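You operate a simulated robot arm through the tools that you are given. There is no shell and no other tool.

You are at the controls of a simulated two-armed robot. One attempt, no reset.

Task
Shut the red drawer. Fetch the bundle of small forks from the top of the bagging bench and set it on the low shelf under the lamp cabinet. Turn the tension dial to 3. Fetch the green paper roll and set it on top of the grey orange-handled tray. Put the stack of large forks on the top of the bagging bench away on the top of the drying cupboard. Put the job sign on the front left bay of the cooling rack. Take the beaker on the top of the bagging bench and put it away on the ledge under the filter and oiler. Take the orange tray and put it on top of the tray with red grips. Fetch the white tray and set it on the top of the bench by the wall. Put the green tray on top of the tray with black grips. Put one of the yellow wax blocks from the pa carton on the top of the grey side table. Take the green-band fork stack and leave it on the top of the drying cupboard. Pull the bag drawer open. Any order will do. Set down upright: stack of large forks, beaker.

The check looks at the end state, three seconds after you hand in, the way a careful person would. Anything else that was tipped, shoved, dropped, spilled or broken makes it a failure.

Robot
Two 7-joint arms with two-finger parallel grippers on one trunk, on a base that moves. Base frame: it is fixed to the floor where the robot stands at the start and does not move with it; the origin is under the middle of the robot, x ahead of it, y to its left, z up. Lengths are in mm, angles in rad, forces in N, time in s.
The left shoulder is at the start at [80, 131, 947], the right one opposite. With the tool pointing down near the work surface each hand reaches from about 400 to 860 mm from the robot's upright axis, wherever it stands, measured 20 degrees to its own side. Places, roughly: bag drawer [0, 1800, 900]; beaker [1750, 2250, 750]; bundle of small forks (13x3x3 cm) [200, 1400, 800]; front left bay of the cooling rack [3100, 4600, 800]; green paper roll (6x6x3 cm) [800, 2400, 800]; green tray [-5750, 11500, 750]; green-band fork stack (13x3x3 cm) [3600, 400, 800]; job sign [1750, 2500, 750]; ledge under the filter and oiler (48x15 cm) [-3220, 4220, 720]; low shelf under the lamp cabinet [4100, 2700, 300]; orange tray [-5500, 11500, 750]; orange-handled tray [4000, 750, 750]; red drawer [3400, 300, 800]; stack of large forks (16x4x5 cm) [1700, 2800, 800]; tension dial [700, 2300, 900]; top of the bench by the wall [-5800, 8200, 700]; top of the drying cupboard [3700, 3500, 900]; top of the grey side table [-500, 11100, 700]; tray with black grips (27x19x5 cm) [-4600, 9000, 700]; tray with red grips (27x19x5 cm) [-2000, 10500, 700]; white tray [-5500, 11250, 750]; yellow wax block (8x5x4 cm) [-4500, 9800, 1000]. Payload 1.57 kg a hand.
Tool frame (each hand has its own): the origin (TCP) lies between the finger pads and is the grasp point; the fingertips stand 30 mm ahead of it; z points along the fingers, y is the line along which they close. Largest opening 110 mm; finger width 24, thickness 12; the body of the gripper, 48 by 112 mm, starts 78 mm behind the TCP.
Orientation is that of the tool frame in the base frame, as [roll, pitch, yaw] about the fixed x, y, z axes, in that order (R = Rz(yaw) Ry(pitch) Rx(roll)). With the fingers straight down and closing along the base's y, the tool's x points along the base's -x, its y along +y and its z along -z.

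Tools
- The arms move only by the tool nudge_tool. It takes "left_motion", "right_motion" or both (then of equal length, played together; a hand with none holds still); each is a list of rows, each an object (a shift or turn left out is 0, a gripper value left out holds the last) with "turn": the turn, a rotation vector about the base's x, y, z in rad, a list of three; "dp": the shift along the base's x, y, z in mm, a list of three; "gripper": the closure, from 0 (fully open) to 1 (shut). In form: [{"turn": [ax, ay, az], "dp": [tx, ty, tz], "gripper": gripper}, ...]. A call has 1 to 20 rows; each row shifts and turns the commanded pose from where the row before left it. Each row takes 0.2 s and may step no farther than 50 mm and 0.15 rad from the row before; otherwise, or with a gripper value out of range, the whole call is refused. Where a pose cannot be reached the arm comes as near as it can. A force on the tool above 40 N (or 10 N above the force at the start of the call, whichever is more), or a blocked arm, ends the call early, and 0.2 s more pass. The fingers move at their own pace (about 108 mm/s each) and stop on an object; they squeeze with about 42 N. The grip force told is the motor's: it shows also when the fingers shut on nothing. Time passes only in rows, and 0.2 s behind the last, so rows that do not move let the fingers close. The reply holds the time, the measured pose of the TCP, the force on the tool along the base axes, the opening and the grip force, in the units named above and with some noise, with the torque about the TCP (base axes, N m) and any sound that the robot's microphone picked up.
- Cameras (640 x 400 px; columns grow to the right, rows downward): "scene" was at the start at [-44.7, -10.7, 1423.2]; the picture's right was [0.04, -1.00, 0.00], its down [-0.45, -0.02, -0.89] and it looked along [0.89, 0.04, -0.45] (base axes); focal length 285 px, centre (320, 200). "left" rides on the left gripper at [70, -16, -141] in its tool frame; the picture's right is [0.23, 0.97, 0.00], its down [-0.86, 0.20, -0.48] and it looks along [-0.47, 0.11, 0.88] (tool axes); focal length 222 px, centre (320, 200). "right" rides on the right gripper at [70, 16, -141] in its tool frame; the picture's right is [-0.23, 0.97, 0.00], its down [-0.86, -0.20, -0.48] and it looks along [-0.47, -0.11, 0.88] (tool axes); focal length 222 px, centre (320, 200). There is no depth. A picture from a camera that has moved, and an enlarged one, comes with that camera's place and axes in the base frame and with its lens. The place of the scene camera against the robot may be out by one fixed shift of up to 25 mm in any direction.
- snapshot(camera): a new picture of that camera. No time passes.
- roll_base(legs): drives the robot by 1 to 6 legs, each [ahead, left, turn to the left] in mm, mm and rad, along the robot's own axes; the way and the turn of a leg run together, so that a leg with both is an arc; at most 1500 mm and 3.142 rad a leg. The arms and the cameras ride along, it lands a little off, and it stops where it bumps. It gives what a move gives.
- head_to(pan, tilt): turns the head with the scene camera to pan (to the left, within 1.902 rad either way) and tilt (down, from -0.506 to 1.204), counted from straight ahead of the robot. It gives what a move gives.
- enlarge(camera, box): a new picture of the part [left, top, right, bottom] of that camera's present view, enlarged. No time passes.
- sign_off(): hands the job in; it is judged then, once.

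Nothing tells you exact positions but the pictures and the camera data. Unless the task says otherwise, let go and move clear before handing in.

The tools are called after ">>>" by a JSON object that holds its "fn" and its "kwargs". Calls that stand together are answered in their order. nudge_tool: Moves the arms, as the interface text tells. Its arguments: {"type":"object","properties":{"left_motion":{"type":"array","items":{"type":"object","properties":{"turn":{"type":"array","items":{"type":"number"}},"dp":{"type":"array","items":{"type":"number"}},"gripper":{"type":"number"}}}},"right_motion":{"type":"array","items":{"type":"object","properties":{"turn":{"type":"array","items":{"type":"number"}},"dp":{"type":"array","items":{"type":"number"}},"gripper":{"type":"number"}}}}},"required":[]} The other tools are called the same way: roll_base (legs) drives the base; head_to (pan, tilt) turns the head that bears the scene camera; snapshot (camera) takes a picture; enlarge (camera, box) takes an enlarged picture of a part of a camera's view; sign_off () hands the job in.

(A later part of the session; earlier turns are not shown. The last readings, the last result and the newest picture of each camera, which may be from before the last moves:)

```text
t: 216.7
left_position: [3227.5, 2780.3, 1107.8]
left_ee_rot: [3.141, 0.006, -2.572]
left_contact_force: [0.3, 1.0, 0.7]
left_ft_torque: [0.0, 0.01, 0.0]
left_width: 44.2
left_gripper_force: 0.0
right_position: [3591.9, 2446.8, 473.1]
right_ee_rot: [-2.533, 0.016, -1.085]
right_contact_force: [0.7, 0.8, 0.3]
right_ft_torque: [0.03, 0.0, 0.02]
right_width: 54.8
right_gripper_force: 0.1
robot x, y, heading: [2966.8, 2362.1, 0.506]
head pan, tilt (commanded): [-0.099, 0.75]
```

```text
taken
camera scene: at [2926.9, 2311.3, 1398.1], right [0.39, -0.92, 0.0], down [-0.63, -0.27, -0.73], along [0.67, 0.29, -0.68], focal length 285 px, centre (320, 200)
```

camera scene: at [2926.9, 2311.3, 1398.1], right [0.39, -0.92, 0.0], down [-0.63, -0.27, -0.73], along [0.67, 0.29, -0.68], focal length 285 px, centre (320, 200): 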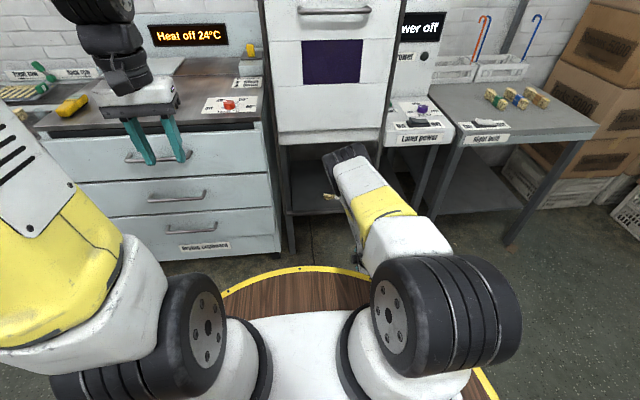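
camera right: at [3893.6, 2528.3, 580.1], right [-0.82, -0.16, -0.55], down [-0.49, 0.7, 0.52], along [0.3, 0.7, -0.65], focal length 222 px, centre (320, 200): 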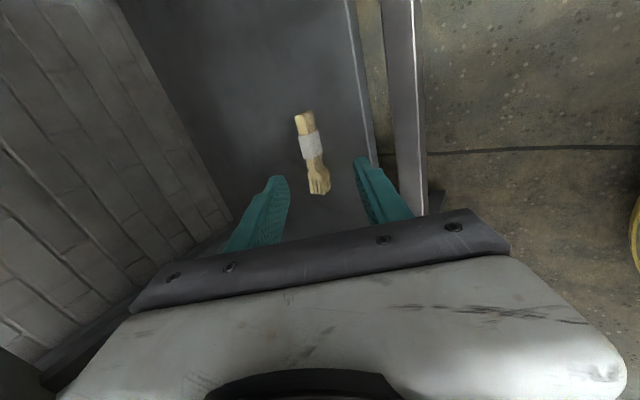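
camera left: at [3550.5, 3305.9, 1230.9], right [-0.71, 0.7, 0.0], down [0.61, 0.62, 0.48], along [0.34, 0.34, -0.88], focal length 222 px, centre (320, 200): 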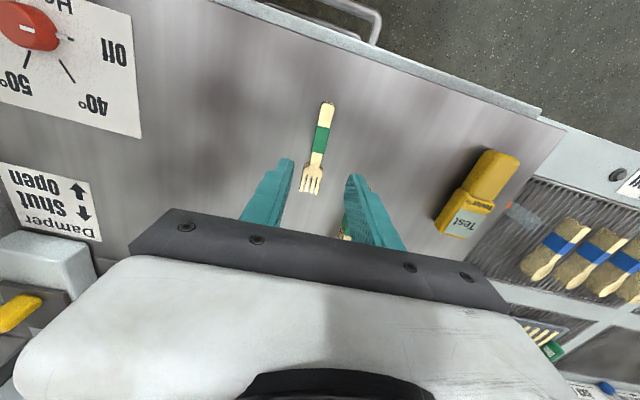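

Now I bring the right hand back up and level it again.

>>> {"fn": "nudge_tool", "kwargs": {"right_motion": [{"dp": [0, 0, 48]}, {"dp": [0, 0, 48]}, {"dp": [0, 0, 48]}, {"dp": [0, 0, 48]}, {"dp": [0, 0, 48]}, {"dp": [0, 0, 48]}, {"dp": [0, 0, 48]}, {"turn": [-0.0583, 0.1058, 0], "dp": [0, 0, 35]}, {"turn": [-0.0583, 0.1058, 0], "dp": [0, 0, 35]}, {"turn": [-0.0583, 0.1058, 0], "dp": [0, 0, 35]}, {"turn": [-0.0583, 0.1058, 0], "dp": [0, 0, 35]}, {"turn": [-0.0583, 0.1058, 0], "dp": [0, 0, 35]}, {}]}}

>>> {"fn": "nudge_tool", "kwargs": {"right_motion": [{"turn": [0, 0, -0.143], "dp": [-8, -4, 0]}, {"turn": [0, 0, -0.143], "dp": [-8, -4, 0]}, {"turn": [0, 0, -0.143], "dp": [-8, -4, 0]}, {"turn": [0, 0, -0.143], "dp": [-8, -4, 0]}, {"turn": [0, 0, -0.143], "dp": [-8, -4, 0]}, {"turn": [0, 0, -0.143]}, {"turn": [0, 0, -0.143]}, {"turn": [0, 0, -0.143]}, {"turn": [0, 0, -0.143]}, {"turn": [0, 0, -0.143]}, {"turn": [0, 0, -0.143]}, {}]}}

>>> {"fn": "enlarge", "kwargs": {"camera": "scene", "box": [240, 130, 460, 270]}}

```text
t: 219.5
left_position: [3226.9, 2780.2, 1108.4]
left_ee_rot: [3.141, 0.005, -2.572]
left_contact_force: [0.0, 1.0, 0.3]
left_ft_torque: [0.0, 0.0, 0.02]
left_width: 44.1
left_gripper_force: 0.0
right_position: [3591.6, 2445.1, 985.3]
right_ee_rot: [-3.139, 0.006, -1.091]
right_contact_force: [-0.4, -0.6, -0.4]
right_ft_torque: [0.0, 0.02, 0.02]
right_width: 55.0
right_gripper_force: 0.0
robot x, y, heading: [2975.5, 2361.8, 0.504]
head pan, tilt (commanded): [-0.099, 0.75]
```

```text
t: 222.1
left_position: [3228.1, 2781.7, 1108.4]
left_ee_rot: [3.14, 0.007, -2.569]
left_contact_force: [-0.4, -0.6, 0.5]
left_ft_torque: [0.0, 0.03, -0.03]
left_width: 43.9
left_gripper_force: 0.0
right_position: [3551.3, 2427.2, 984.6]
right_ee_rot: [-3.137, 0.004, -2.665]
right_contact_force: [0.4, -0.2, 0.0]
right_ft_torque: [0.01, -0.03, -0.02]
right_width: 55.1
right_gripper_force: 0.1
robot x, y, heading: [2971.5, 2362.5, 0.501]
head pan, tilt (commanded): [-0.099, 0.75]
```

```text
2.86 times, centred on (350, 200) of scene
camera zoom: at [2926.9, 2311.3, 1398.1], right [0.39, -0.92, 0.0], down [-0.63, -0.27, -0.73], along [0.67, 0.29, -0.68], focal length 815 px, centre (234, 200)
```

zoom: 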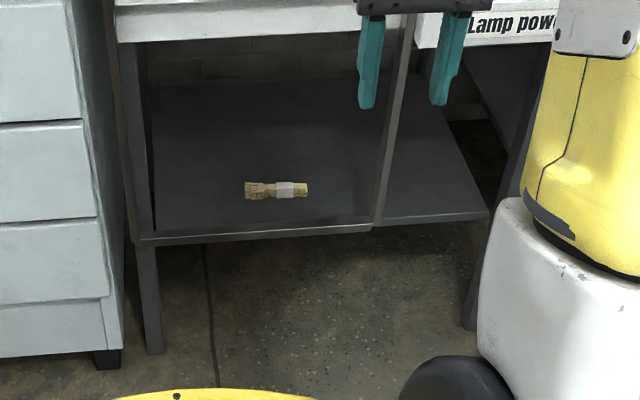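

The small forks are safely on the low shelf. Next I turn round and go to the far end of the bagging bench to see the large forks, job sign and beaker.

>>> {"fn": "roll_base", "kwargs": {"legs": [[0, 0, 3.127], [100, -772, 0]]}}

>>> {"fn": "head_to", "kwargs": {"pan": 0.0, "tilt": 0.5}}

>>> {"fn": "snapshot", "kwargs": {"camera": "scene"}}

>>> {"fn": "enlarge", "kwargs": {"camera": "scene", "box": [200, 150, 440, 310]}}

```text
t: 233.9
left_position: [2228.0, 2477.1, 1108.6]
left_ee_rot: [3.14, 0.005, 0.694]
left_contact_force: [-0.3, -0.7, 0.2]
left_ft_torque: [0.02, -0.06, -0.01]
left_width: 44.0
left_gripper_force: 0.0
right_position: [1861.7, 2787.9, 985.1]
right_ee_rot: [-3.137, 0.003, 0.602]
right_contact_force: [0.1, 0.2, -0.8]
right_ft_torque: [0.02, 0.01, -0.01]
right_width: 54.9
right_gripper_force: 0.1
robot x, y, heading: [2430.7, 2927.0, -2.514]
head pan, tilt (commanded): [-0.099, 0.75]
```

```text
t: 234.7
left_position: [2227.4, 2478.0, 1108.8]
left_ee_rot: [3.141, 0.006, 0.693]
left_contact_force: [0.3, -0.5, 0.7]
left_ft_torque: [-0.01, 0.02, -0.02]
left_width: 44.0
left_gripper_force: 0.1
right_position: [1862.4, 2789.6, 984.6]
right_ee_rot: [-3.137, 0.004, 0.604]
right_contact_force: [0.2, 0.2, -0.1]
right_ft_torque: [-0.01, 0.0, -0.01]
right_width: 55.1
right_gripper_force: 0.0
robot x, y, heading: [2432.3, 2928.9, -2.509]
head pan, tilt (commanded): [0.0, 0.499]
```

```text
taken
camera scene: at [2474.5, 2940.6, 1420.0], right [-0.59, 0.81, 0.0], down [0.39, 0.28, -0.88], along [-0.71, -0.52, -0.48], focal length 285 px, centre (320, 200)
```

scene: 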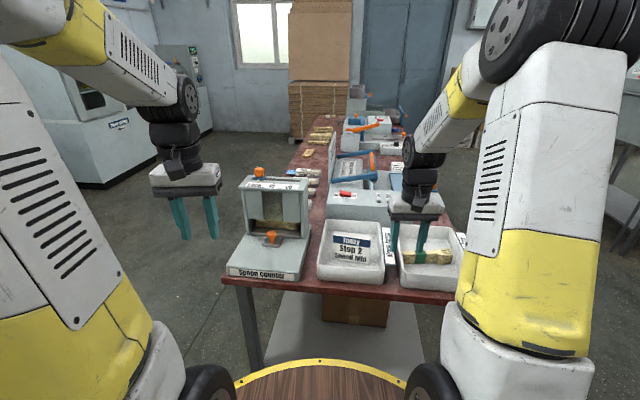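

```text
2.50 times, centred on (320, 230) of scene
camera zoom: at [2474.5, 2940.6, 1420.0], right [-0.59, 0.81, 0.0], down [0.39, 0.28, -0.88], along [-0.71, -0.52, -0.48], focal length 713 px, centre (320, 125)
```

zoom: 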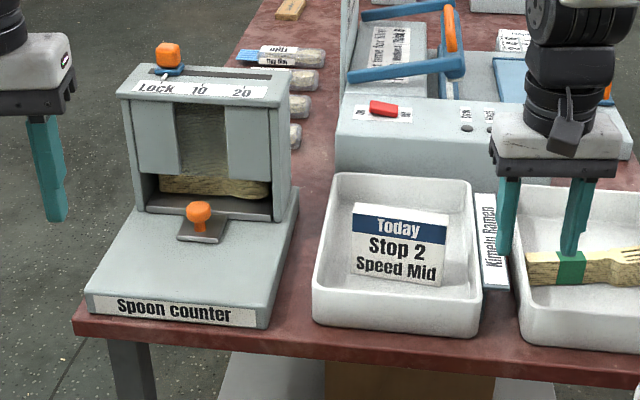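

>>> {"fn": "snapshot", "kwargs": {"camera": "right"}}

>>> {"fn": "enlarge", "kwargs": {"camera": "scene", "box": [310, 200, 470, 310]}}

```text
taken
camera right: at [1929.1, 2813.2, 1125.4], right [0.37, -0.93, 0.0], down [-0.81, -0.32, 0.48], along [-0.45, -0.17, -0.88], focal length 222 px, centre (320, 200)
```

right: 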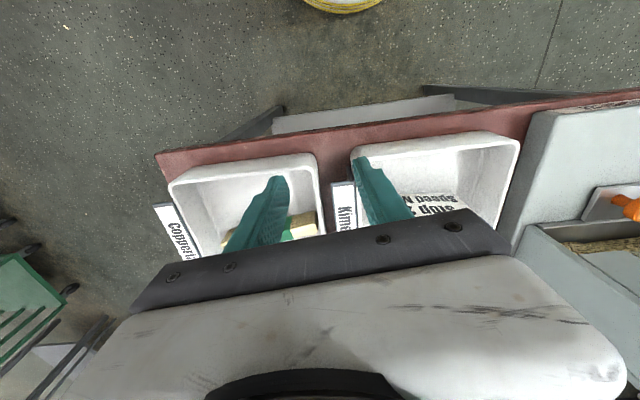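

```text
3.64 times, centred on (390, 255) of scene
camera zoom: at [2474.5, 2940.6, 1420.0], right [-0.59, 0.81, 0.0], down [0.39, 0.28, -0.88], along [-0.71, -0.52, -0.48], focal length 1038 px, centre (66, 0)
```

zoom: 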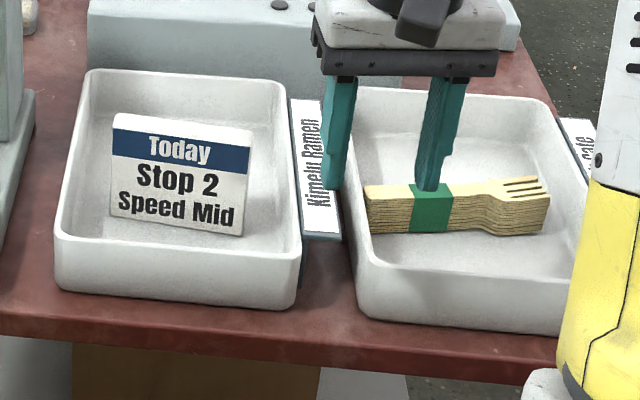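

The large-fork stack lies crosswise in the right tray (centre about (1718,2793)), the job sign leans in the next tray. I'll rotate the right hand 90° and bring it over the stack.

>>> {"fn": "nudge_tool", "kwargs": {"right_motion": [{"turn": [0, 0, 0.14], "dp": [-12, 0, 3]}, {"turn": [0, 0, 0.14], "dp": [-12, 0, 3]}, {"turn": [0, 0, 0.14], "dp": [-12, 0, 3]}, {"turn": [0, 0, 0.14], "dp": [-12, 0, 3]}, {"turn": [0, 0, 0.14], "dp": [-12, 0, 0]}, {"turn": [0, 0, 0.14], "dp": [-12, 0, 0]}, {"turn": [0, 0, 0.14], "dp": [-12, 0, 0]}, {"turn": [0, 0, 0.14], "dp": [-12, 0, 0]}, {"turn": [0, 0, 0.14], "dp": [-12, 0, 0]}, {"turn": [0, 0, 0.14], "dp": [-12, 0, 0]}, {"turn": [0, 0, 0.14], "dp": [-12, 0, 0], "gripper": 0.2}, {"turn": [0, 0, 0.086], "dp": [-10, 0, 0]}, {}]}}

>>> {"fn": "snapshot", "kwargs": {"camera": "right"}}

>>> {"fn": "snapshot", "kwargs": {"camera": "scene"}}

```text
t: 237.5
left_position: [2228.5, 2476.8, 1107.8]
left_ee_rot: [3.14, 0.005, 0.695]
left_contact_force: [-0.4, 0.2, 0.6]
left_ft_torque: [-0.02, 0.0, -0.01]
left_width: 44.0
left_gripper_force: 0.0
right_position: [1720.2, 2790.2, 996.2]
right_ee_rot: [-3.136, 0.004, 2.229]
right_contact_force: [0.6, -0.3, -0.4]
right_ft_torque: [-0.01, 0.02, 0.01]
right_width: 88.1
right_gripper_force: 0.0
robot x, y, heading: [2431.9, 2928.0, -2.512]
head pan, tilt (commanded): [0.0, 0.499]
```

```text
taken
camera right: at [1688.9, 2854.7, 1138.0], right [0.91, 0.42, 0.0], down [0.37, -0.8, 0.48], along [0.2, -0.44, -0.88], focal length 222 px, centre (320, 200)
```

right: 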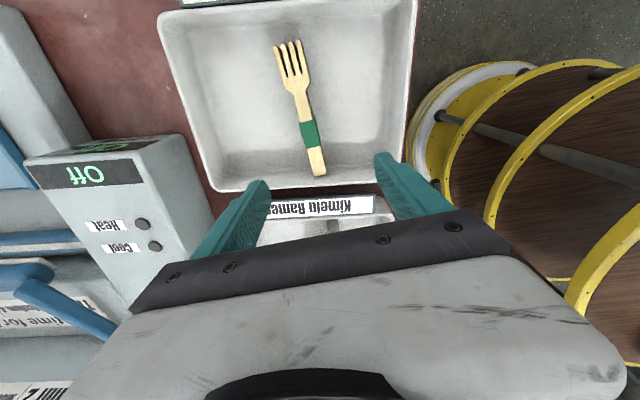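

```text
taken
camera scene: at [2474.5, 2940.6, 1420.0], right [-0.59, 0.81, 0.0], down [0.39, 0.28, -0.88], along [-0.71, -0.52, -0.48], focal length 285 px, centre (320, 200)
```

scene: 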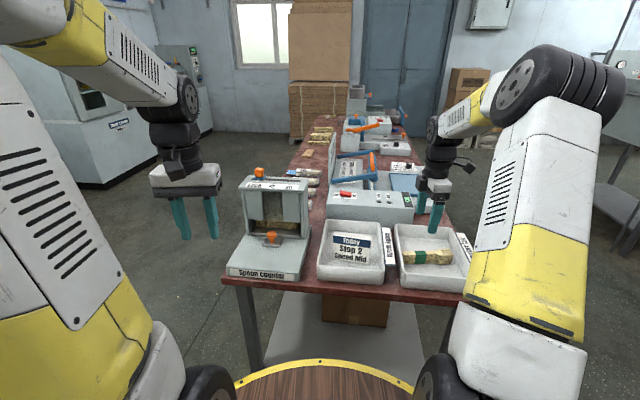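

Wrist view puts the stack centre at about (1691,2807). I'll shift there, align and descend partway.

>>> {"fn": "nudge_tool", "kwargs": {"right_motion": [{"dp": [-14, 7, 0], "turn": [0, 0, -0.04]}, {"dp": [-14, 8, -15]}, {"dp": [0, 0, -40]}, {"dp": [0, 0, -35]}, {}]}}

>>> {"fn": "snapshot", "kwargs": {"camera": "right"}}

```text
t: 238.7
left_position: [2227.7, 2476.0, 1108.7]
left_ee_rot: [3.139, 0.006, 0.694]
left_contact_force: [0.6, -0.6, -0.3]
left_ft_torque: [-0.02, 0.01, 0.0]
left_width: 44.0
left_gripper_force: 0.0
right_position: [1690.9, 2803.1, 903.6]
right_ee_rot: [-3.135, 0.005, 2.189]
right_contact_force: [-0.6, 0.4, -0.6]
right_ft_torque: [0.0, 0.0, -0.01]
right_width: 87.8
right_gripper_force: 0.1
robot x, y, heading: [2437.8, 2926.1, -2.511]
head pan, tilt (commanded): [0.0, 0.499]
```

```text
taken
camera right: at [1662.7, 2868.6, 1044.7], right [0.93, 0.38, 0.0], down [0.33, -0.81, 0.48], along [0.18, -0.45, -0.88], focal length 222 px, centre (320, 200)
```

right: 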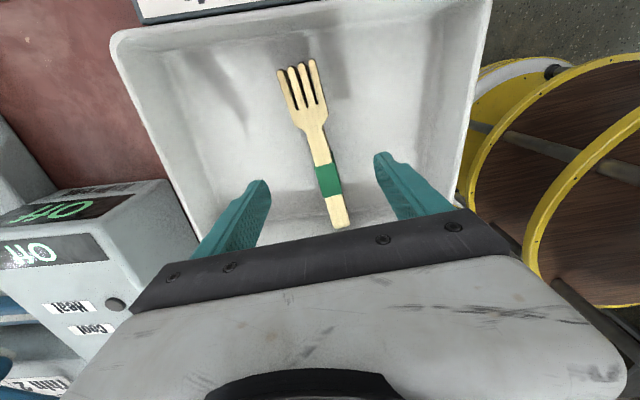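

>>> {"fn": "nudge_tool", "kwargs": {"right_motion": [{"dp": [4, 2, -25]}, {"dp": [0, 0, -20]}, {"dp": [0, 0, -13]}, {}]}}

>>> {"fn": "snapshot", "kwargs": {"camera": "right"}}

```text
t: 239.7
left_position: [2228.3, 2476.9, 1109.3]
left_ee_rot: [3.14, 0.005, 0.694]
left_contact_force: [0.0, -0.4, -0.2]
left_ft_torque: [-0.01, 0.02, 0.0]
left_width: 44.1
left_gripper_force: 0.1
right_position: [1694.9, 2804.9, 846.5]
right_ee_rot: [-3.136, 0.003, 2.187]
right_contact_force: [-0.9, 0.0, 0.2]
right_ft_torque: [-0.01, 0.01, 0.0]
right_width: 87.7
right_gripper_force: 0.1
robot x, y, heading: [2432.1, 2925.9, -2.516]
head pan, tilt (commanded): [0.0, 0.499]
```

```text
taken
camera right: at [1666.0, 2871.8, 988.1], right [0.93, 0.38, 0.0], down [0.33, -0.81, 0.48], along [0.18, -0.45, -0.88], focal length 222 px, centre (320, 200)
```

right: 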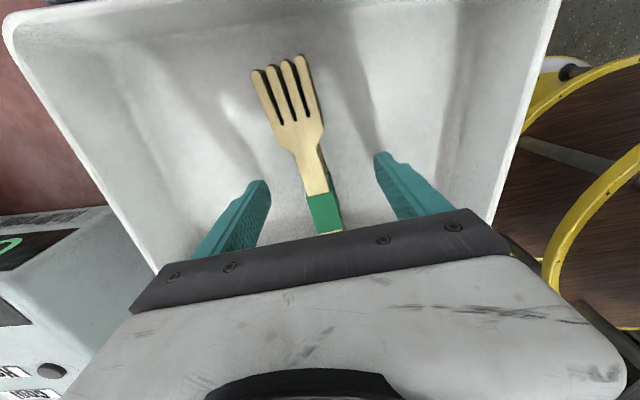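

>>> {"fn": "nudge_tool", "kwargs": {"right_motion": [{"dp": [6, -8, -3]}, {"gripper": 1.0}, {}, {}, {}]}}

>>> {"fn": "snapshot", "kwargs": {"camera": "right"}}

```text
t: 240.9
left_position: [2228.3, 2476.6, 1108.2]
left_ee_rot: [3.141, 0.006, 0.696]
left_contact_force: [-0.7, -0.3, -0.1]
left_ft_torque: [-0.03, -0.01, 0.02]
left_width: 44.0
left_gripper_force: 0.1
right_position: [1701.9, 2796.9, 844.3]
right_ee_rot: [-3.137, 0.003, 2.191]
right_contact_force: [-0.3, -0.2, 1.3]
right_ft_torque: [0.08, 0.03, 0.0]
right_width: 16.7
right_gripper_force: 32.2
robot x, y, heading: [2432.6, 2927.4, -2.507]
head pan, tilt (commanded): [0.0, 0.499]
```

```text
taken
camera right: at [1672.8, 2863.6, 985.3], right [0.93, 0.38, 0.0], down [0.33, -0.81, 0.48], along [0.18, -0.45, -0.88], focal length 222 px, centre (320, 200)
```

right: 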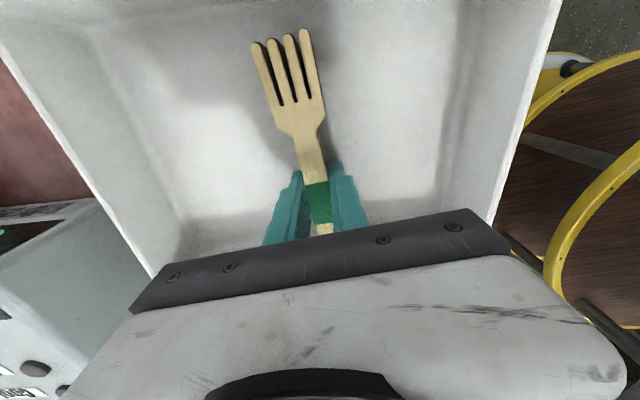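

Gripped on the band. Lifting straight up out of the tray.

>>> {"fn": "nudge_tool", "kwargs": {"right_motion": [{"dp": [0, 0, 10]}, {"dp": [0, 0, 35]}, {"dp": [0, 0, 45]}, {"dp": [0, 0, 45]}, {"dp": [0, 0, 35]}, {}]}}

>>> {"fn": "snapshot", "kwargs": {"camera": "right"}}

>>> {"fn": "enlarge", "kwargs": {"camera": "scene", "box": [310, 130, 490, 310]}}

```text
t: 242.3
left_position: [2227.9, 2477.4, 1108.2]
left_ee_rot: [3.139, 0.006, 0.696]
left_contact_force: [-0.4, 0.6, 0.7]
left_ft_torque: [-0.01, 0.02, -0.01]
left_width: 43.9
left_gripper_force: 0.1
right_position: [1703.4, 2797.1, 1015.7]
right_ee_rot: [-3.137, 0.008, 2.19]
right_contact_force: [0.4, -0.4, -0.4]
right_ft_torque: [0.0, -0.02, -0.02]
right_width: 17.0
right_gripper_force: 31.8
robot x, y, heading: [2434.0, 2926.8, -2.51]
head pan, tilt (commanded): [0.0, 0.499]
```

```text
taken
camera right: at [1675.0, 2863.3, 1157.3], right [0.93, 0.38, 0.0], down [0.33, -0.81, 0.48], along [0.18, -0.45, -0.88], focal length 222 px, centre (320, 200)
```

right: 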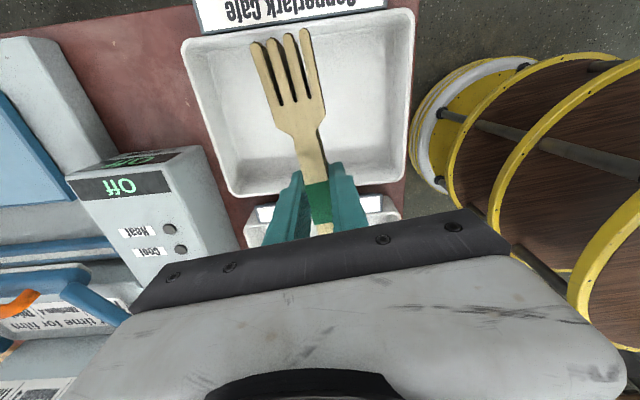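

```text
2.22 times, centred on (400, 220) of scene
camera zoom: at [2474.4, 2940.6, 1420.0], right [-0.59, 0.81, 0.0], down [0.39, 0.28, -0.88], along [-0.71, -0.52, -0.48], focal length 634 px, centre (142, 156)
```

zoom: 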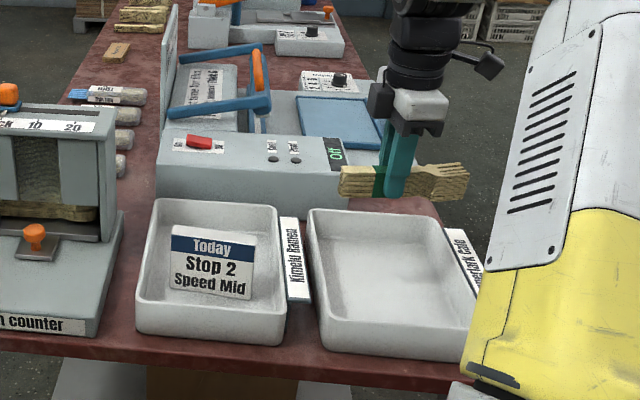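

The stack is held level. Next the job sign: I'll raise and retract the right hand, square up to the bench end and shift right so the left hand can reach the sign.

>>> {"fn": "nudge_tool", "kwargs": {"right_motion": [{"dp": [24, 18, 16]}, {"dp": [24, 18, 16]}, {"dp": [24, 18, 16]}, {"dp": [24, 18, 16]}, {"dp": [24, 18, 16]}, {}]}}

>>> {"fn": "roll_base", "kwargs": {"legs": [[0, 0, -0.145], [110, -150, 0]]}}

>>> {"fn": "snapshot", "kwargs": {"camera": "scene"}}

>>> {"fn": "snapshot", "kwargs": {"camera": "left"}}

```text
t: 243.7
left_position: [2229.1, 2478.4, 1108.5]
left_ee_rot: [3.138, 0.006, 0.696]
left_contact_force: [-1.0, -0.6, 0.1]
left_ft_torque: [0.0, -0.03, 0.03]
left_width: 44.0
left_gripper_force: 0.1
right_position: [1822.8, 2886.9, 1094.6]
right_ee_rot: [-3.138, 0.004, 2.189]
right_contact_force: [0.1, -0.2, -1.1]
right_ft_torque: [-0.03, 0.01, 0.02]
right_width: 16.8
right_gripper_force: 31.7
robot x, y, heading: [2429.8, 2926.6, -2.512]
head pan, tilt (commanded): [0.0, 0.499]
```

```text
t: 245.8
left_position: [1999.4, 2591.9, 1108.6]
left_ee_rot: [3.14, 0.004, 0.552]
left_contact_force: [0.4, 0.6, -0.3]
left_ft_torque: [0.03, -0.03, -0.01]
left_width: 43.8
left_gripper_force: 0.1
right_position: [1654.5, 3054.8, 1096.2]
right_ee_rot: [-3.134, 0.003, 2.045]
right_contact_force: [-0.2, -0.2, -0.9]
right_ft_torque: [0.0, 0.0, 0.0]
right_width: 17.0
right_gripper_force: 31.9
robot x, y, heading: [2262.9, 3009.8, -2.655]
head pan, tilt (commanded): [0.0, 0.499]
```

```text
taken
camera scene: at [2309.9, 3016.5, 1420.0], right [-0.47, 0.88, 0.0], down [0.42, 0.22, -0.88], along [-0.78, -0.41, -0.48], focal length 285 px, centre (320, 200)
```

scene: 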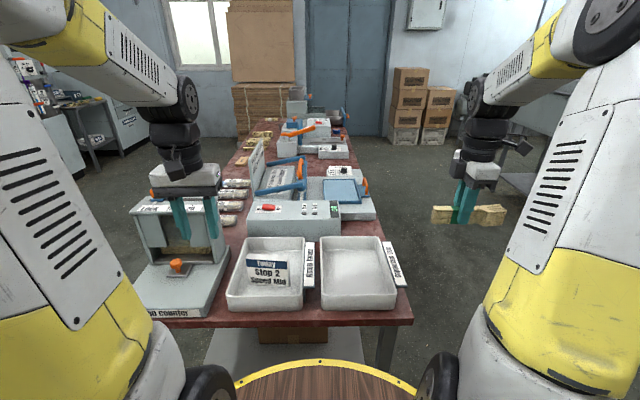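

```text
taken
camera left: at [2049.2, 2642.9, 1249.3], right [0.7, -0.71, 0.0], down [-0.62, -0.62, 0.48], along [-0.34, -0.34, -0.88], focal length 222 px, centre (320, 200)
```

left: 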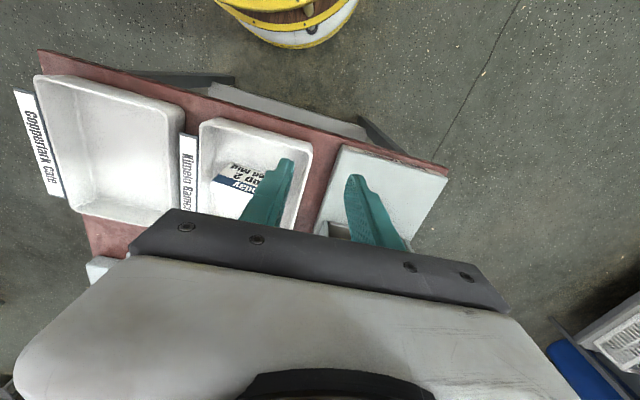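

>>> {"fn": "enlarge", "kwargs": {"camera": "scene", "box": [220, 220, 320, 320]}}

>>> {"fn": "enlarge", "kwargs": {"camera": "left", "box": [170, 100, 330, 240]}}

```text
4.00 times, centred on (270, 270) of scene
camera zoom: at [2309.9, 3016.5, 1420.0], right [-0.47, 0.88, 0.0], down [0.42, 0.22, -0.88], along [-0.78, -0.41, -0.48], focal length 1141 px, centre (520, -80)
```

zoom: 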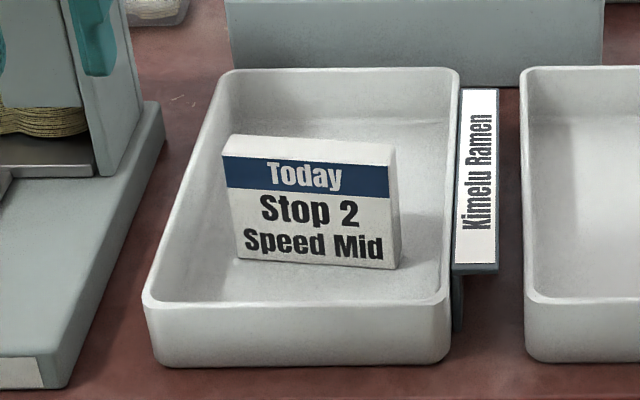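

```text
2.86 times, centred on (250, 170) of left
camera zoom: at [2049.2, 2642.9, 1249.3], right [0.7, -0.71, 0.0], down [-0.62, -0.62, 0.48], along [-0.34, -0.34, -0.88], focal length 635 px, centre (520, 286)
```

zoom: 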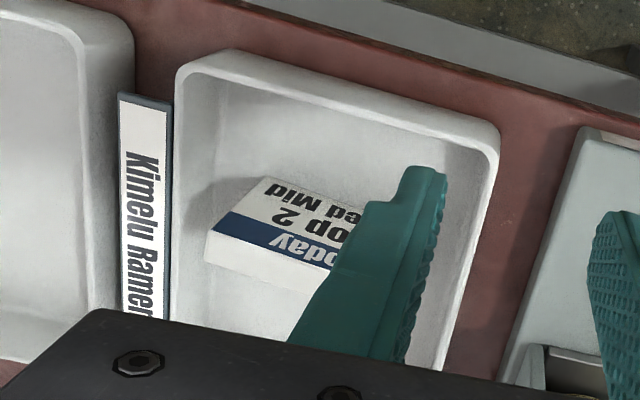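

The job sign is a slab standing in the tray, width across me. I'll rotate the left hand 90° to grip it front-to-back and move over it.

>>> {"fn": "nudge_tool", "kwargs": {"left_motion": [{"turn": [0, 0, -0.1443], "dp": [-14, 0.7, 0]}, {"turn": [0, 0, -0.1443], "dp": [-14, 0.7, 0]}, {"turn": [0, 0, -0.1443], "dp": [-14, 0.7, 0]}, {"turn": [0, 0, -0.1443], "dp": [-14, 0.7, -5]}, {"turn": [0, 0, -0.1443], "dp": [-14, 0.7, -5]}, {"turn": [0, 0, -0.1443], "dp": [-14, 0.7, -10]}, {"turn": [0, 0, -0.1443], "dp": [-14, 0.7, -10]}, {"turn": [0, 0, -0.1443], "dp": [-14, 0.7, -10]}, {"turn": [0, 0, -0.1443], "dp": [-14, 0.7, -10]}, {"turn": [0, 0, -0.1443], "dp": [-14, 0.7, -10]}, {"turn": [0, 0, -0.1443], "dp": [-14, 0.7, -10]}, {"turn": [0, 0, -0.1443], "dp": [-14, 0.7, -10]}, {}]}}

>>> {"fn": "snapshot", "kwargs": {"camera": "left"}}

```text
t: 248.7
left_position: [1830.1, 2601.2, 1029.4]
left_ee_rot: [3.14, 0.004, -1.182]
left_contact_force: [0.4, 0.8, -0.3]
left_ft_torque: [0.03, 0.0, 0.01]
left_width: 43.8
left_gripper_force: 0.1
right_position: [1653.9, 3055.7, 1095.9]
right_ee_rot: [-3.135, 0.003, 2.045]
right_contact_force: [-0.6, 0.5, 0.4]
right_ft_torque: [-0.04, 0.0, 0.0]
right_width: 16.8
right_gripper_force: 31.9
robot x, y, heading: [2262.6, 3006.1, -2.655]
head pan, tilt (commanded): [0.0, 0.499]
```

```text
taken
camera left: at [1871.9, 2540.7, 1170.1], right [-0.81, -0.58, 0.0], down [-0.51, 0.71, 0.48], along [-0.28, 0.39, -0.88], focal length 222 px, centre (320, 200)
```

left: 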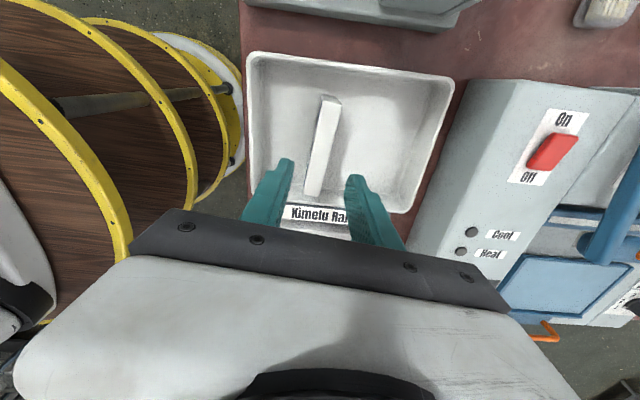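

The sign stands vertically, top at z≈899, centre about (1825,2604). I'll align and descend so the fingers straddle it front-to-back.

>>> {"fn": "nudge_tool", "kwargs": {"left_motion": [{"turn": [0, 0, 0.06], "dp": [-6, 3, -20], "gripper": 0.45}, {"dp": [0, 0, -35]}, {"dp": [0, 0, -30]}, {}]}}

>>> {"fn": "snapshot", "kwargs": {"camera": "left"}}

>>> {"fn": "enlarge", "kwargs": {"camera": "scene", "box": [200, 160, 340, 320]}}

```text
t: 249.7
left_position: [1826.0, 2602.4, 943.4]
left_ee_rot: [3.139, 0.004, -1.12]
left_contact_force: [-0.3, 0.8, 0.1]
left_ft_torque: [-0.01, 0.01, -0.03]
left_width: 60.8
left_gripper_force: 0.0
right_position: [1655.1, 3054.9, 1096.0]
right_ee_rot: [-3.137, 0.004, 2.046]
right_contact_force: [0.4, 0.0, -0.7]
right_ft_torque: [0.0, 0.02, -0.05]
right_width: 17.0
right_gripper_force: 31.6
robot x, y, heading: [2263.9, 3008.4, -2.658]
head pan, tilt (commanded): [0.0, 0.499]
```

```text
taken
camera left: at [1870.9, 2545.3, 1084.4], right [-0.78, -0.63, 0.0], down [-0.55, 0.68, 0.48], along [-0.3, 0.38, -0.88], focal length 222 px, centre (320, 200)
```

left: 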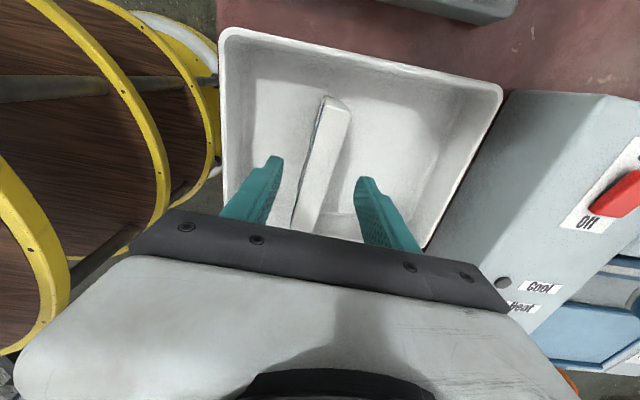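

```text
2.50 times, centred on (270, 240) of scene
camera zoom: at [2309.7, 3016.6, 1420.0], right [-0.47, 0.88, 0.0], down [0.42, 0.22, -0.88], along [-0.78, -0.41, -0.48], focal length 713 px, centre (445, 100)
```

zoom: 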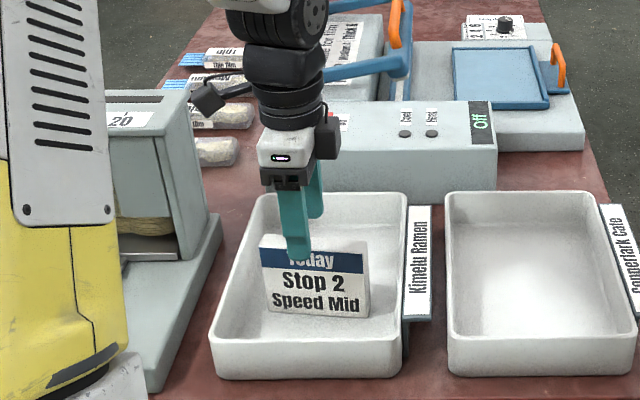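

>>> {"fn": "nudge_tool", "kwargs": {"left_motion": [{"dp": [0, 0, -25]}, {"dp": [0, 0, -20]}, {"dp": [0, 0, -15]}, {}, {"gripper": 1.0}, {}, {}, {}]}}

>>> {"fn": "snapshot", "kwargs": {"camera": "left"}}

>>> {"fn": "enlarge", "kwargs": {"camera": "scene", "box": [200, 160, 340, 320]}}

```text
t: 251.4
left_position: [1825.7, 2602.0, 882.8]
left_ee_rot: [3.14, 0.006, -1.119]
left_contact_force: [1.2, -0.1, -1.2]
left_ft_torque: [0.0, -0.02, 0.0]
left_width: 23.3
left_gripper_force: 35.5
right_position: [1653.8, 3054.5, 1095.7]
right_ee_rot: [-3.138, 0.003, 2.047]
right_contact_force: [0.4, 0.3, 0.4]
right_ft_torque: [0.0, 0.0, -0.02]
right_width: 16.9
right_gripper_force: 32.2
robot x, y, heading: [2260.4, 3007.3, -2.658]
head pan, tilt (commanded): [0.0, 0.499]
```

```text
taken
camera left: at [1870.5, 2545.4, 1024.5], right [-0.78, -0.63, 0.0], down [-0.55, 0.68, 0.48], along [-0.3, 0.38, -0.88], focal length 222 px, centre (320, 200)
```

left: 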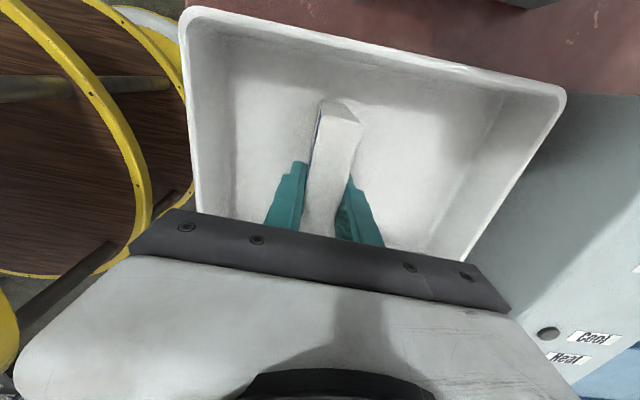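

```text
2.50 times, centred on (270, 240) of scene
camera zoom: at [2309.7, 3016.5, 1420.0], right [-0.47, 0.88, 0.0], down [0.42, 0.22, -0.88], along [-0.78, -0.41, -0.48], focal length 713 px, centre (445, 100)
```

zoom: 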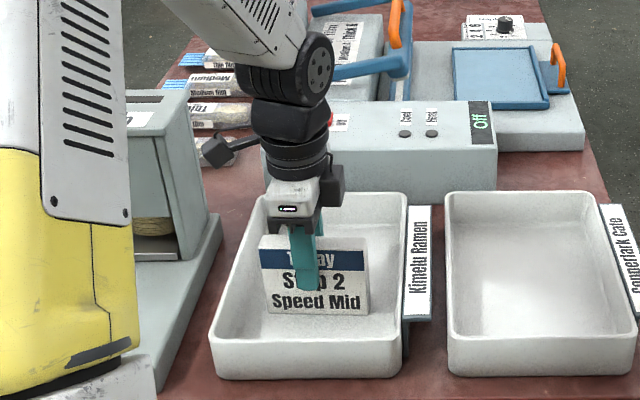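

The sign is gripped at its centre (23 mm thick). Lifting it out.

>>> {"fn": "nudge_tool", "kwargs": {"left_motion": [{"dp": [0, 0, 10]}, {"dp": [0, 0, 35]}, {"dp": [0, 0, 45]}, {"dp": [0, 0, 45]}, {"dp": [0, 0, 45]}, {}]}}

>>> {"fn": "snapshot", "kwargs": {"camera": "left"}}

>>> {"fn": "snapshot", "kwargs": {"camera": "scene"}}

```text
t: 252.8
left_position: [1823.8, 2600.1, 1061.2]
left_ee_rot: [3.14, 0.004, -1.12]
left_contact_force: [-0.8, -0.9, -0.3]
left_ft_torque: [-0.02, -0.02, 0.0]
left_width: 23.5
left_gripper_force: 35.5
right_position: [1654.1, 3054.7, 1096.3]
right_ee_rot: [-3.139, 0.005, 2.044]
right_contact_force: [1.0, 0.0, -0.6]
right_ft_torque: [0.0, -0.06, 0.01]
right_width: 16.9
right_gripper_force: 32.3
robot x, y, heading: [2260.3, 3006.4, -2.654]
head pan, tilt (commanded): [0.0, 0.499]
```

```text
taken
camera left: at [1868.7, 2543.3, 1202.4], right [-0.78, -0.63, 0.0], down [-0.55, 0.68, 0.48], along [-0.3, 0.38, -0.88], focal length 222 px, centre (320, 200)
```

left: 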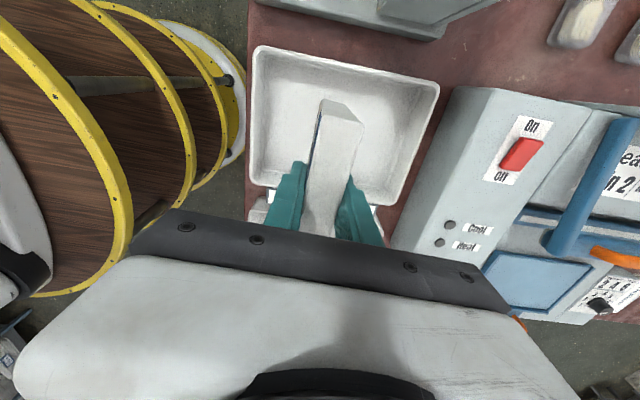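

```text
taken
camera scene: at [2309.7, 3016.6, 1420.0], right [-0.47, 0.88, 0.0], down [0.42, 0.22, -0.88], along [-0.78, -0.41, -0.48], focal length 285 px, centre (320, 200)
```

scene: 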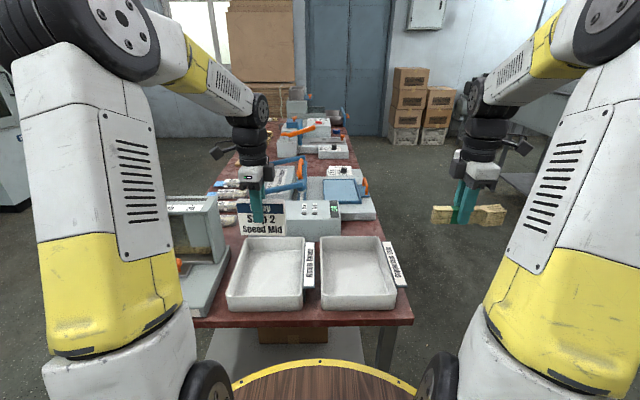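

Both items held. I back away from the bench and turn round toward the cooling rack and cupboard.

>>> {"fn": "roll_base", "kwargs": {"legs": [[-400, 0, 0], [0, 0, 3.02]]}}

>>> {"fn": "head_to", "kwargs": {"pan": 0.3, "tilt": 0.4}}

>>> {"fn": "snapshot", "kwargs": {"camera": "scene"}}

```text
t: 262.3
left_position: [3111.1, 3526.6, 1061.1]
left_ee_rot: [3.139, 0.003, 1.865]
left_contact_force: [0.0, 0.3, -0.7]
left_ft_torque: [-0.04, 0.02, 0.0]
left_width: 23.3
left_gripper_force: 35.4
right_position: [3209.3, 3050.5, 1094.9]
right_ee_rot: [-3.138, 0.003, -1.253]
right_contact_force: [-0.1, -0.2, -0.8]
right_ft_torque: [0.03, 0.06, 0.0]
right_width: 16.8
right_gripper_force: 32.3
robot x, y, heading: [2614.4, 3191.1, 0.33]
head pan, tilt (commanded): [0.0, 0.499]
```

```text
t: 263.1
left_position: [3112.9, 3527.2, 1061.7]
left_ee_rot: [3.14, 0.005, 1.864]
left_contact_force: [-0.8, 0.2, -0.8]
left_ft_torque: [0.01, 0.01, 0.01]
left_width: 23.5
left_gripper_force: 35.5
right_position: [3208.8, 3050.0, 1096.2]
right_ee_rot: [-3.138, 0.004, -1.253]
right_contact_force: [-0.6, -0.4, -1.3]
right_ft_torque: [0.02, 0.02, -0.02]
right_width: 16.9
right_gripper_force: 32.2
robot x, y, heading: [2614.7, 3191.9, 0.333]
head pan, tilt (commanded): [0.3, 0.4]
```

```text
taken
camera scene: at [2560.3, 3187.1, 1429.1], right [0.59, -0.81, 0.0], down [-0.32, -0.23, -0.92], along [0.74, 0.54, -0.39], focal length 285 px, centre (320, 200)
```

scene: 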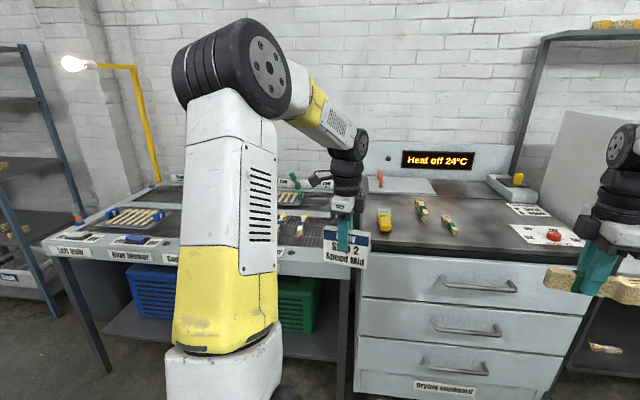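

I'm facing the wall area. I'll raise the left hand a bit, square up, and approach the cupboard for the large forks first.

>>> {"fn": "nudge_tool", "kwargs": {"left_motion": [{"dp": [-10, -5, 20]}, {"dp": [-10, -5, 20]}, {"dp": [-10, -5, 20]}, {}]}}

>>> {"fn": "roll_base", "kwargs": {"legs": [[0, 0, 0.154], [340, -146, 0]]}}

>>> {"fn": "head_to", "kwargs": {"pan": -0.2, "tilt": 0.6}}

>>> {"fn": "snapshot", "kwargs": {"camera": "scene"}}

>>> {"fn": "snapshot", "kwargs": {"camera": "right"}}

```text
t: 264.1
left_position: [3083.1, 3510.5, 1123.0]
left_ee_rot: [3.139, 0.006, 1.866]
left_contact_force: [0.7, 0.0, -0.8]
left_ft_torque: [0.0, -0.02, 0.01]
left_width: 23.5
left_gripper_force: 35.7
right_position: [3208.0, 3051.7, 1095.6]
right_ee_rot: [-3.139, 0.003, -1.253]
right_contact_force: [-0.7, -0.8, -1.5]
right_ft_torque: [0.02, 0.0, 0.0]
right_width: 16.7
right_gripper_force: 32.0
robot x, y, heading: [2613.5, 3192.8, 0.329]
head pan, tilt (commanded): [0.3, 0.4]
```

```text
t: 267.1
left_position: [3394.7, 3609.2, 1122.2]
left_ee_rot: [3.141, 0.005, 2.023]
left_contact_force: [0.1, -0.1, -1.4]
left_ft_torque: [0.01, 0.01, 0.01]
left_width: 23.5
left_gripper_force: 35.3
right_position: [3589.7, 3174.6, 1095.9]
right_ee_rot: [-3.138, 0.004, -1.096]
right_contact_force: [-0.6, 0.0, 0.3]
right_ft_torque: [0.03, 0.02, 0.02]
right_width: 17.0
right_gripper_force: 32.2
robot x, y, heading: [2986.6, 3219.2, 0.491]
head pan, tilt (commanded): [0.3, 0.4]
```

```text
t: 268.1
left_position: [3395.0, 3609.1, 1121.7]
left_ee_rot: [3.14, 0.002, 2.022]
left_contact_force: [-0.1, -0.1, -0.6]
left_ft_torque: [-0.01, 0.01, 0.02]
left_width: 23.4
left_gripper_force: 35.0
right_position: [3591.0, 3173.8, 1096.2]
right_ee_rot: [-3.138, 0.004, -1.095]
right_contact_force: [-0.6, 0.8, -1.0]
right_ft_torque: [0.0, 0.02, -0.02]
right_width: 17.0
right_gripper_force: 31.8
robot x, y, heading: [2980.4, 3223.4, 0.488]
head pan, tilt (commanded): [-0.201, 0.6]
```

```text
taken
camera scene: at [2946.5, 3165.7, 1411.0], right [0.28, -0.96, 0.0], down [-0.54, -0.16, -0.83], along [0.79, 0.23, -0.56], focal length 285 px, centre (320, 200)
```

scene: 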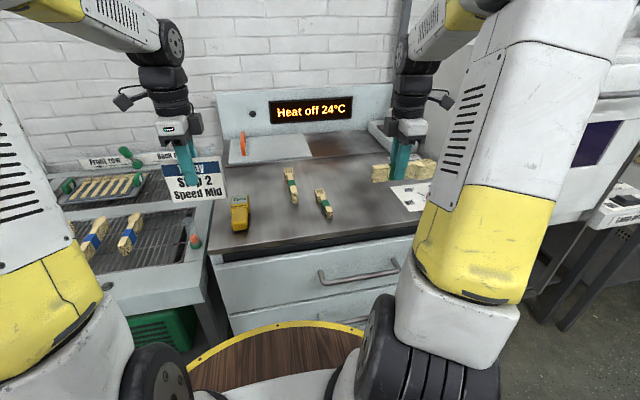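

```text
taken
camera right: at [3606.9, 3103.2, 1237.4], right [-0.97, -0.24, 0.0], down [-0.22, 0.85, 0.48], along [-0.12, 0.47, -0.88], focal length 222 px, centre (320, 200)
```

right: 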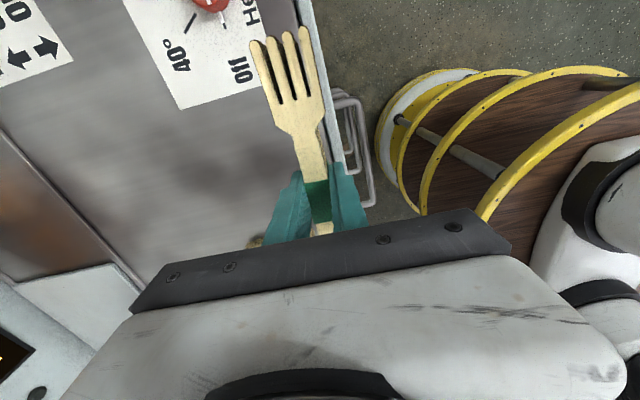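

I'll position the large-fork stack over the free strip between the green-band stack and the heat label, then lower it.

>>> {"fn": "nudge_tool", "kwargs": {"right_motion": [{"dp": [20, 28, 0]}, {"dp": [20, 28, 0]}, {"dp": [21, 29, 0]}, {"dp": [0, 0, -40]}, {"dp": [0, 0, -40]}, {"dp": [0, 0, -30]}, {}]}}

>>> {"fn": "snapshot", "kwargs": {"camera": "right"}}

>>> {"fn": "enlarge", "kwargs": {"camera": "scene", "box": [220, 100, 460, 260]}}

```text
t: 269.7
left_position: [3395.0, 3608.7, 1121.9]
left_ee_rot: [3.141, 0.006, 2.022]
left_contact_force: [0.4, -0.5, -0.6]
left_ft_torque: [0.0, -0.02, 0.03]
left_width: 23.1
left_gripper_force: 35.5
right_position: [3655.1, 3259.7, 983.8]
right_ee_rot: [-3.135, 0.004, -1.095]
right_contact_force: [-0.3, -0.3, -0.5]
right_ft_torque: [0.0, 0.02, -0.03]
right_width: 16.8
right_gripper_force: 31.7
robot x, y, heading: [2981.9, 3220.0, 0.487]
head pan, tilt (commanded): [-0.201, 0.6]
```

```text
taken
camera right: at [3671.0, 3188.9, 1125.4], right [-0.97, -0.24, 0.0], down [-0.22, 0.85, 0.48], along [-0.11, 0.47, -0.88], focal length 222 px, centre (320, 200)
```

right: 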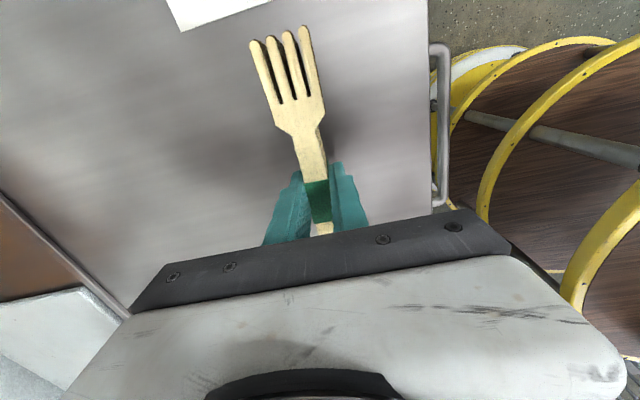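

```text
2.50 times, centred on (340, 180) of scene
camera zoom: at [2946.5, 3165.6, 1410.9], right [0.28, -0.96, 0.0], down [-0.54, -0.16, -0.82], along [0.79, 0.23, -0.57], focal length 713 px, centre (270, 250)
```

zoom: 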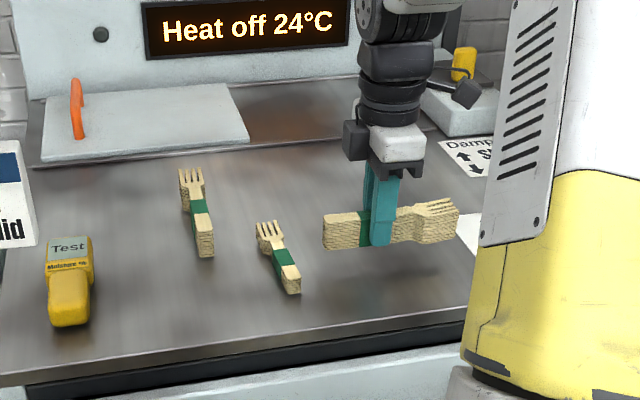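

Clear space below the stack. Lowering gently to contact.

>>> {"fn": "nudge_tool", "kwargs": {"right_motion": [{"dp": [0, 0, -10]}, {"dp": [0, 0, -6]}, {}]}}

>>> {"fn": "nudge_tool", "kwargs": {"right_motion": [{"dp": [0, 0, -4]}, {"dp": [0, 0, -3]}, {}]}}

```text
t: 270.5
left_position: [3394.8, 3608.7, 1121.6]
left_ee_rot: [3.14, 0.007, 2.022]
left_contact_force: [0.0, -0.1, -0.9]
left_ft_torque: [-0.03, -0.05, 0.0]
left_width: 23.4
left_gripper_force: 34.9
right_position: [3654.1, 3260.1, 968.5]
right_ee_rot: [-3.137, 0.004, -1.095]
right_contact_force: [0.1, 0.7, -0.8]
right_ft_torque: [0.0, -0.02, 0.03]
right_width: 16.6
right_gripper_force: 32.1
robot x, y, heading: [2983.7, 3221.2, 0.491]
head pan, tilt (commanded): [-0.201, 0.6]
```

```text
t: 271.3
left_position: [3394.3, 3608.6, 1122.0]
left_ee_rot: [3.14, 0.005, 2.023]
left_contact_force: [0.3, -0.2, -0.1]
left_ft_torque: [0.01, -0.02, -0.03]
left_width: 23.4
left_gripper_force: 35.8
right_position: [3652.5, 3258.5, 962.8]
right_ee_rot: [-3.135, 0.004, -1.097]
right_contact_force: [-0.5, -0.2, -0.4]
right_ft_torque: [0.01, 0.0, 0.01]
right_width: 17.0
right_gripper_force: 32.3
robot x, y, heading: [2981.0, 3223.3, 0.484]
head pan, tilt (commanded): [-0.201, 0.6]
```

>>> {"fn": "nudge_tool", "kwargs": {"right_motion": [{"dp": [0, 0, -3]}, {"dp": [0, 0, -3]}, {}]}}

>>> {"fn": "nudge_tool", "kwargs": {"right_motion": [{"dp": [0, 0, -3]}, {}]}}

```text
t: 272.1
left_position: [3395.0, 3607.9, 1121.4]
left_ee_rot: [3.142, 0.006, 2.022]
left_contact_force: [0.3, 0.6, -0.9]
left_ft_torque: [0.02, -0.01, -0.03]
left_width: 23.4
left_gripper_force: 35.6
right_position: [3652.5, 3258.8, 957.7]
right_ee_rot: [-3.134, 0.005, -1.095]
right_contact_force: [-0.2, -0.4, 12.8]
right_ft_torque: [-0.55, -0.04, -0.02]
right_width: 17.0
right_gripper_force: 32.5
robot x, y, heading: [2982.9, 3223.0, 0.489]
head pan, tilt (commanded): [-0.201, 0.6]
```

```text
t: 272.7
left_position: [3394.6, 3608.4, 1121.2]
left_ee_rot: [3.139, 0.006, 2.023]
left_contact_force: [-0.2, 0.5, -0.8]
left_ft_torque: [-0.02, 0.02, -0.01]
left_width: 23.5
left_gripper_force: 35.7
right_position: [3652.3, 3260.3, 954.4]
right_ee_rot: [-3.134, 0.004, -1.093]
right_contact_force: [4.6, 0.1, 25.3]
right_ft_torque: [-0.05, 0.06, 0.02]
right_width: 16.9
right_gripper_force: 32.7
robot x, y, heading: [2981.4, 3222.7, 0.489]
head pan, tilt (commanded): [-0.201, 0.6]
```

Contact at TCP z≈956. I'll relax 1.5 mm, open, and lift away.

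>>> {"fn": "nudge_tool", "kwargs": {"right_motion": [{"dp": [0, 0, 1.5]}, {"gripper": 0.75}, {"gripper": 0.55}, {}, {"dp": [0, 0, 15]}, {"dp": [0, 0, 40]}, {"dp": [0, 0, 45]}, {"dp": [0, 0, 40]}, {}]}}

>>> {"fn": "snapshot", "kwargs": {"camera": "right"}}

>>> {"fn": "enlarge", "kwargs": {"camera": "scene", "box": [220, 100, 460, 260]}}

```text
t: 274.7
left_position: [3395.4, 3609.7, 1120.7]
left_ee_rot: [3.139, 0.006, 2.022]
left_contact_force: [0.3, -0.1, -0.7]
left_ft_torque: [0.01, -0.02, 0.0]
left_width: 23.5
left_gripper_force: 35.3
right_position: [3652.0, 3258.3, 1096.8]
right_ee_rot: [-3.137, 0.003, -1.094]
right_contact_force: [0.6, 0.5, -0.2]
right_ft_torque: [0.02, 0.01, -0.02]
right_width: 49.7
right_gripper_force: 0.1
robot x, y, heading: [2982.0, 3218.9, 0.491]
head pan, tilt (commanded): [-0.201, 0.6]
```

```text
taken
camera right: at [3666.9, 3187.2, 1238.3], right [-0.97, -0.24, 0.0], down [-0.22, 0.85, 0.48], along [-0.12, 0.47, -0.88], focal length 222 px, centre (320, 200)
```

right: 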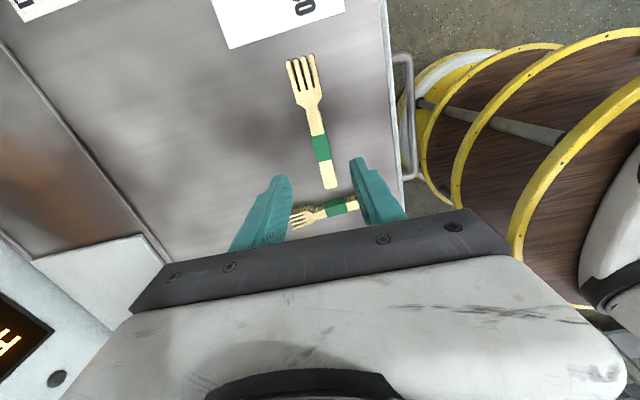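

```text
2.50 times, centred on (340, 180) of scene
camera zoom: at [2946.5, 3165.6, 1410.9], right [0.28, -0.96, 0.0], down [-0.54, -0.16, -0.82], along [0.79, 0.23, -0.57], focal length 713 px, centre (270, 250)
```

zoom: 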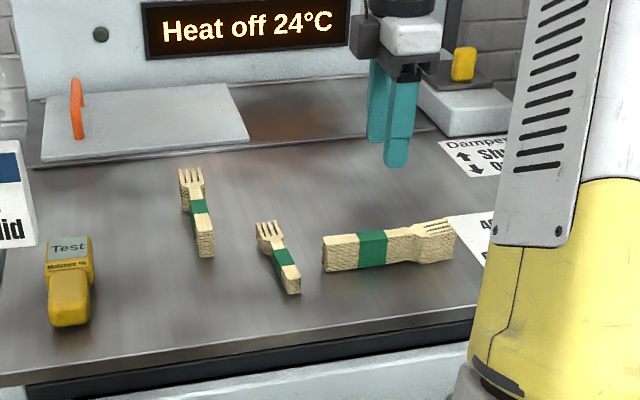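

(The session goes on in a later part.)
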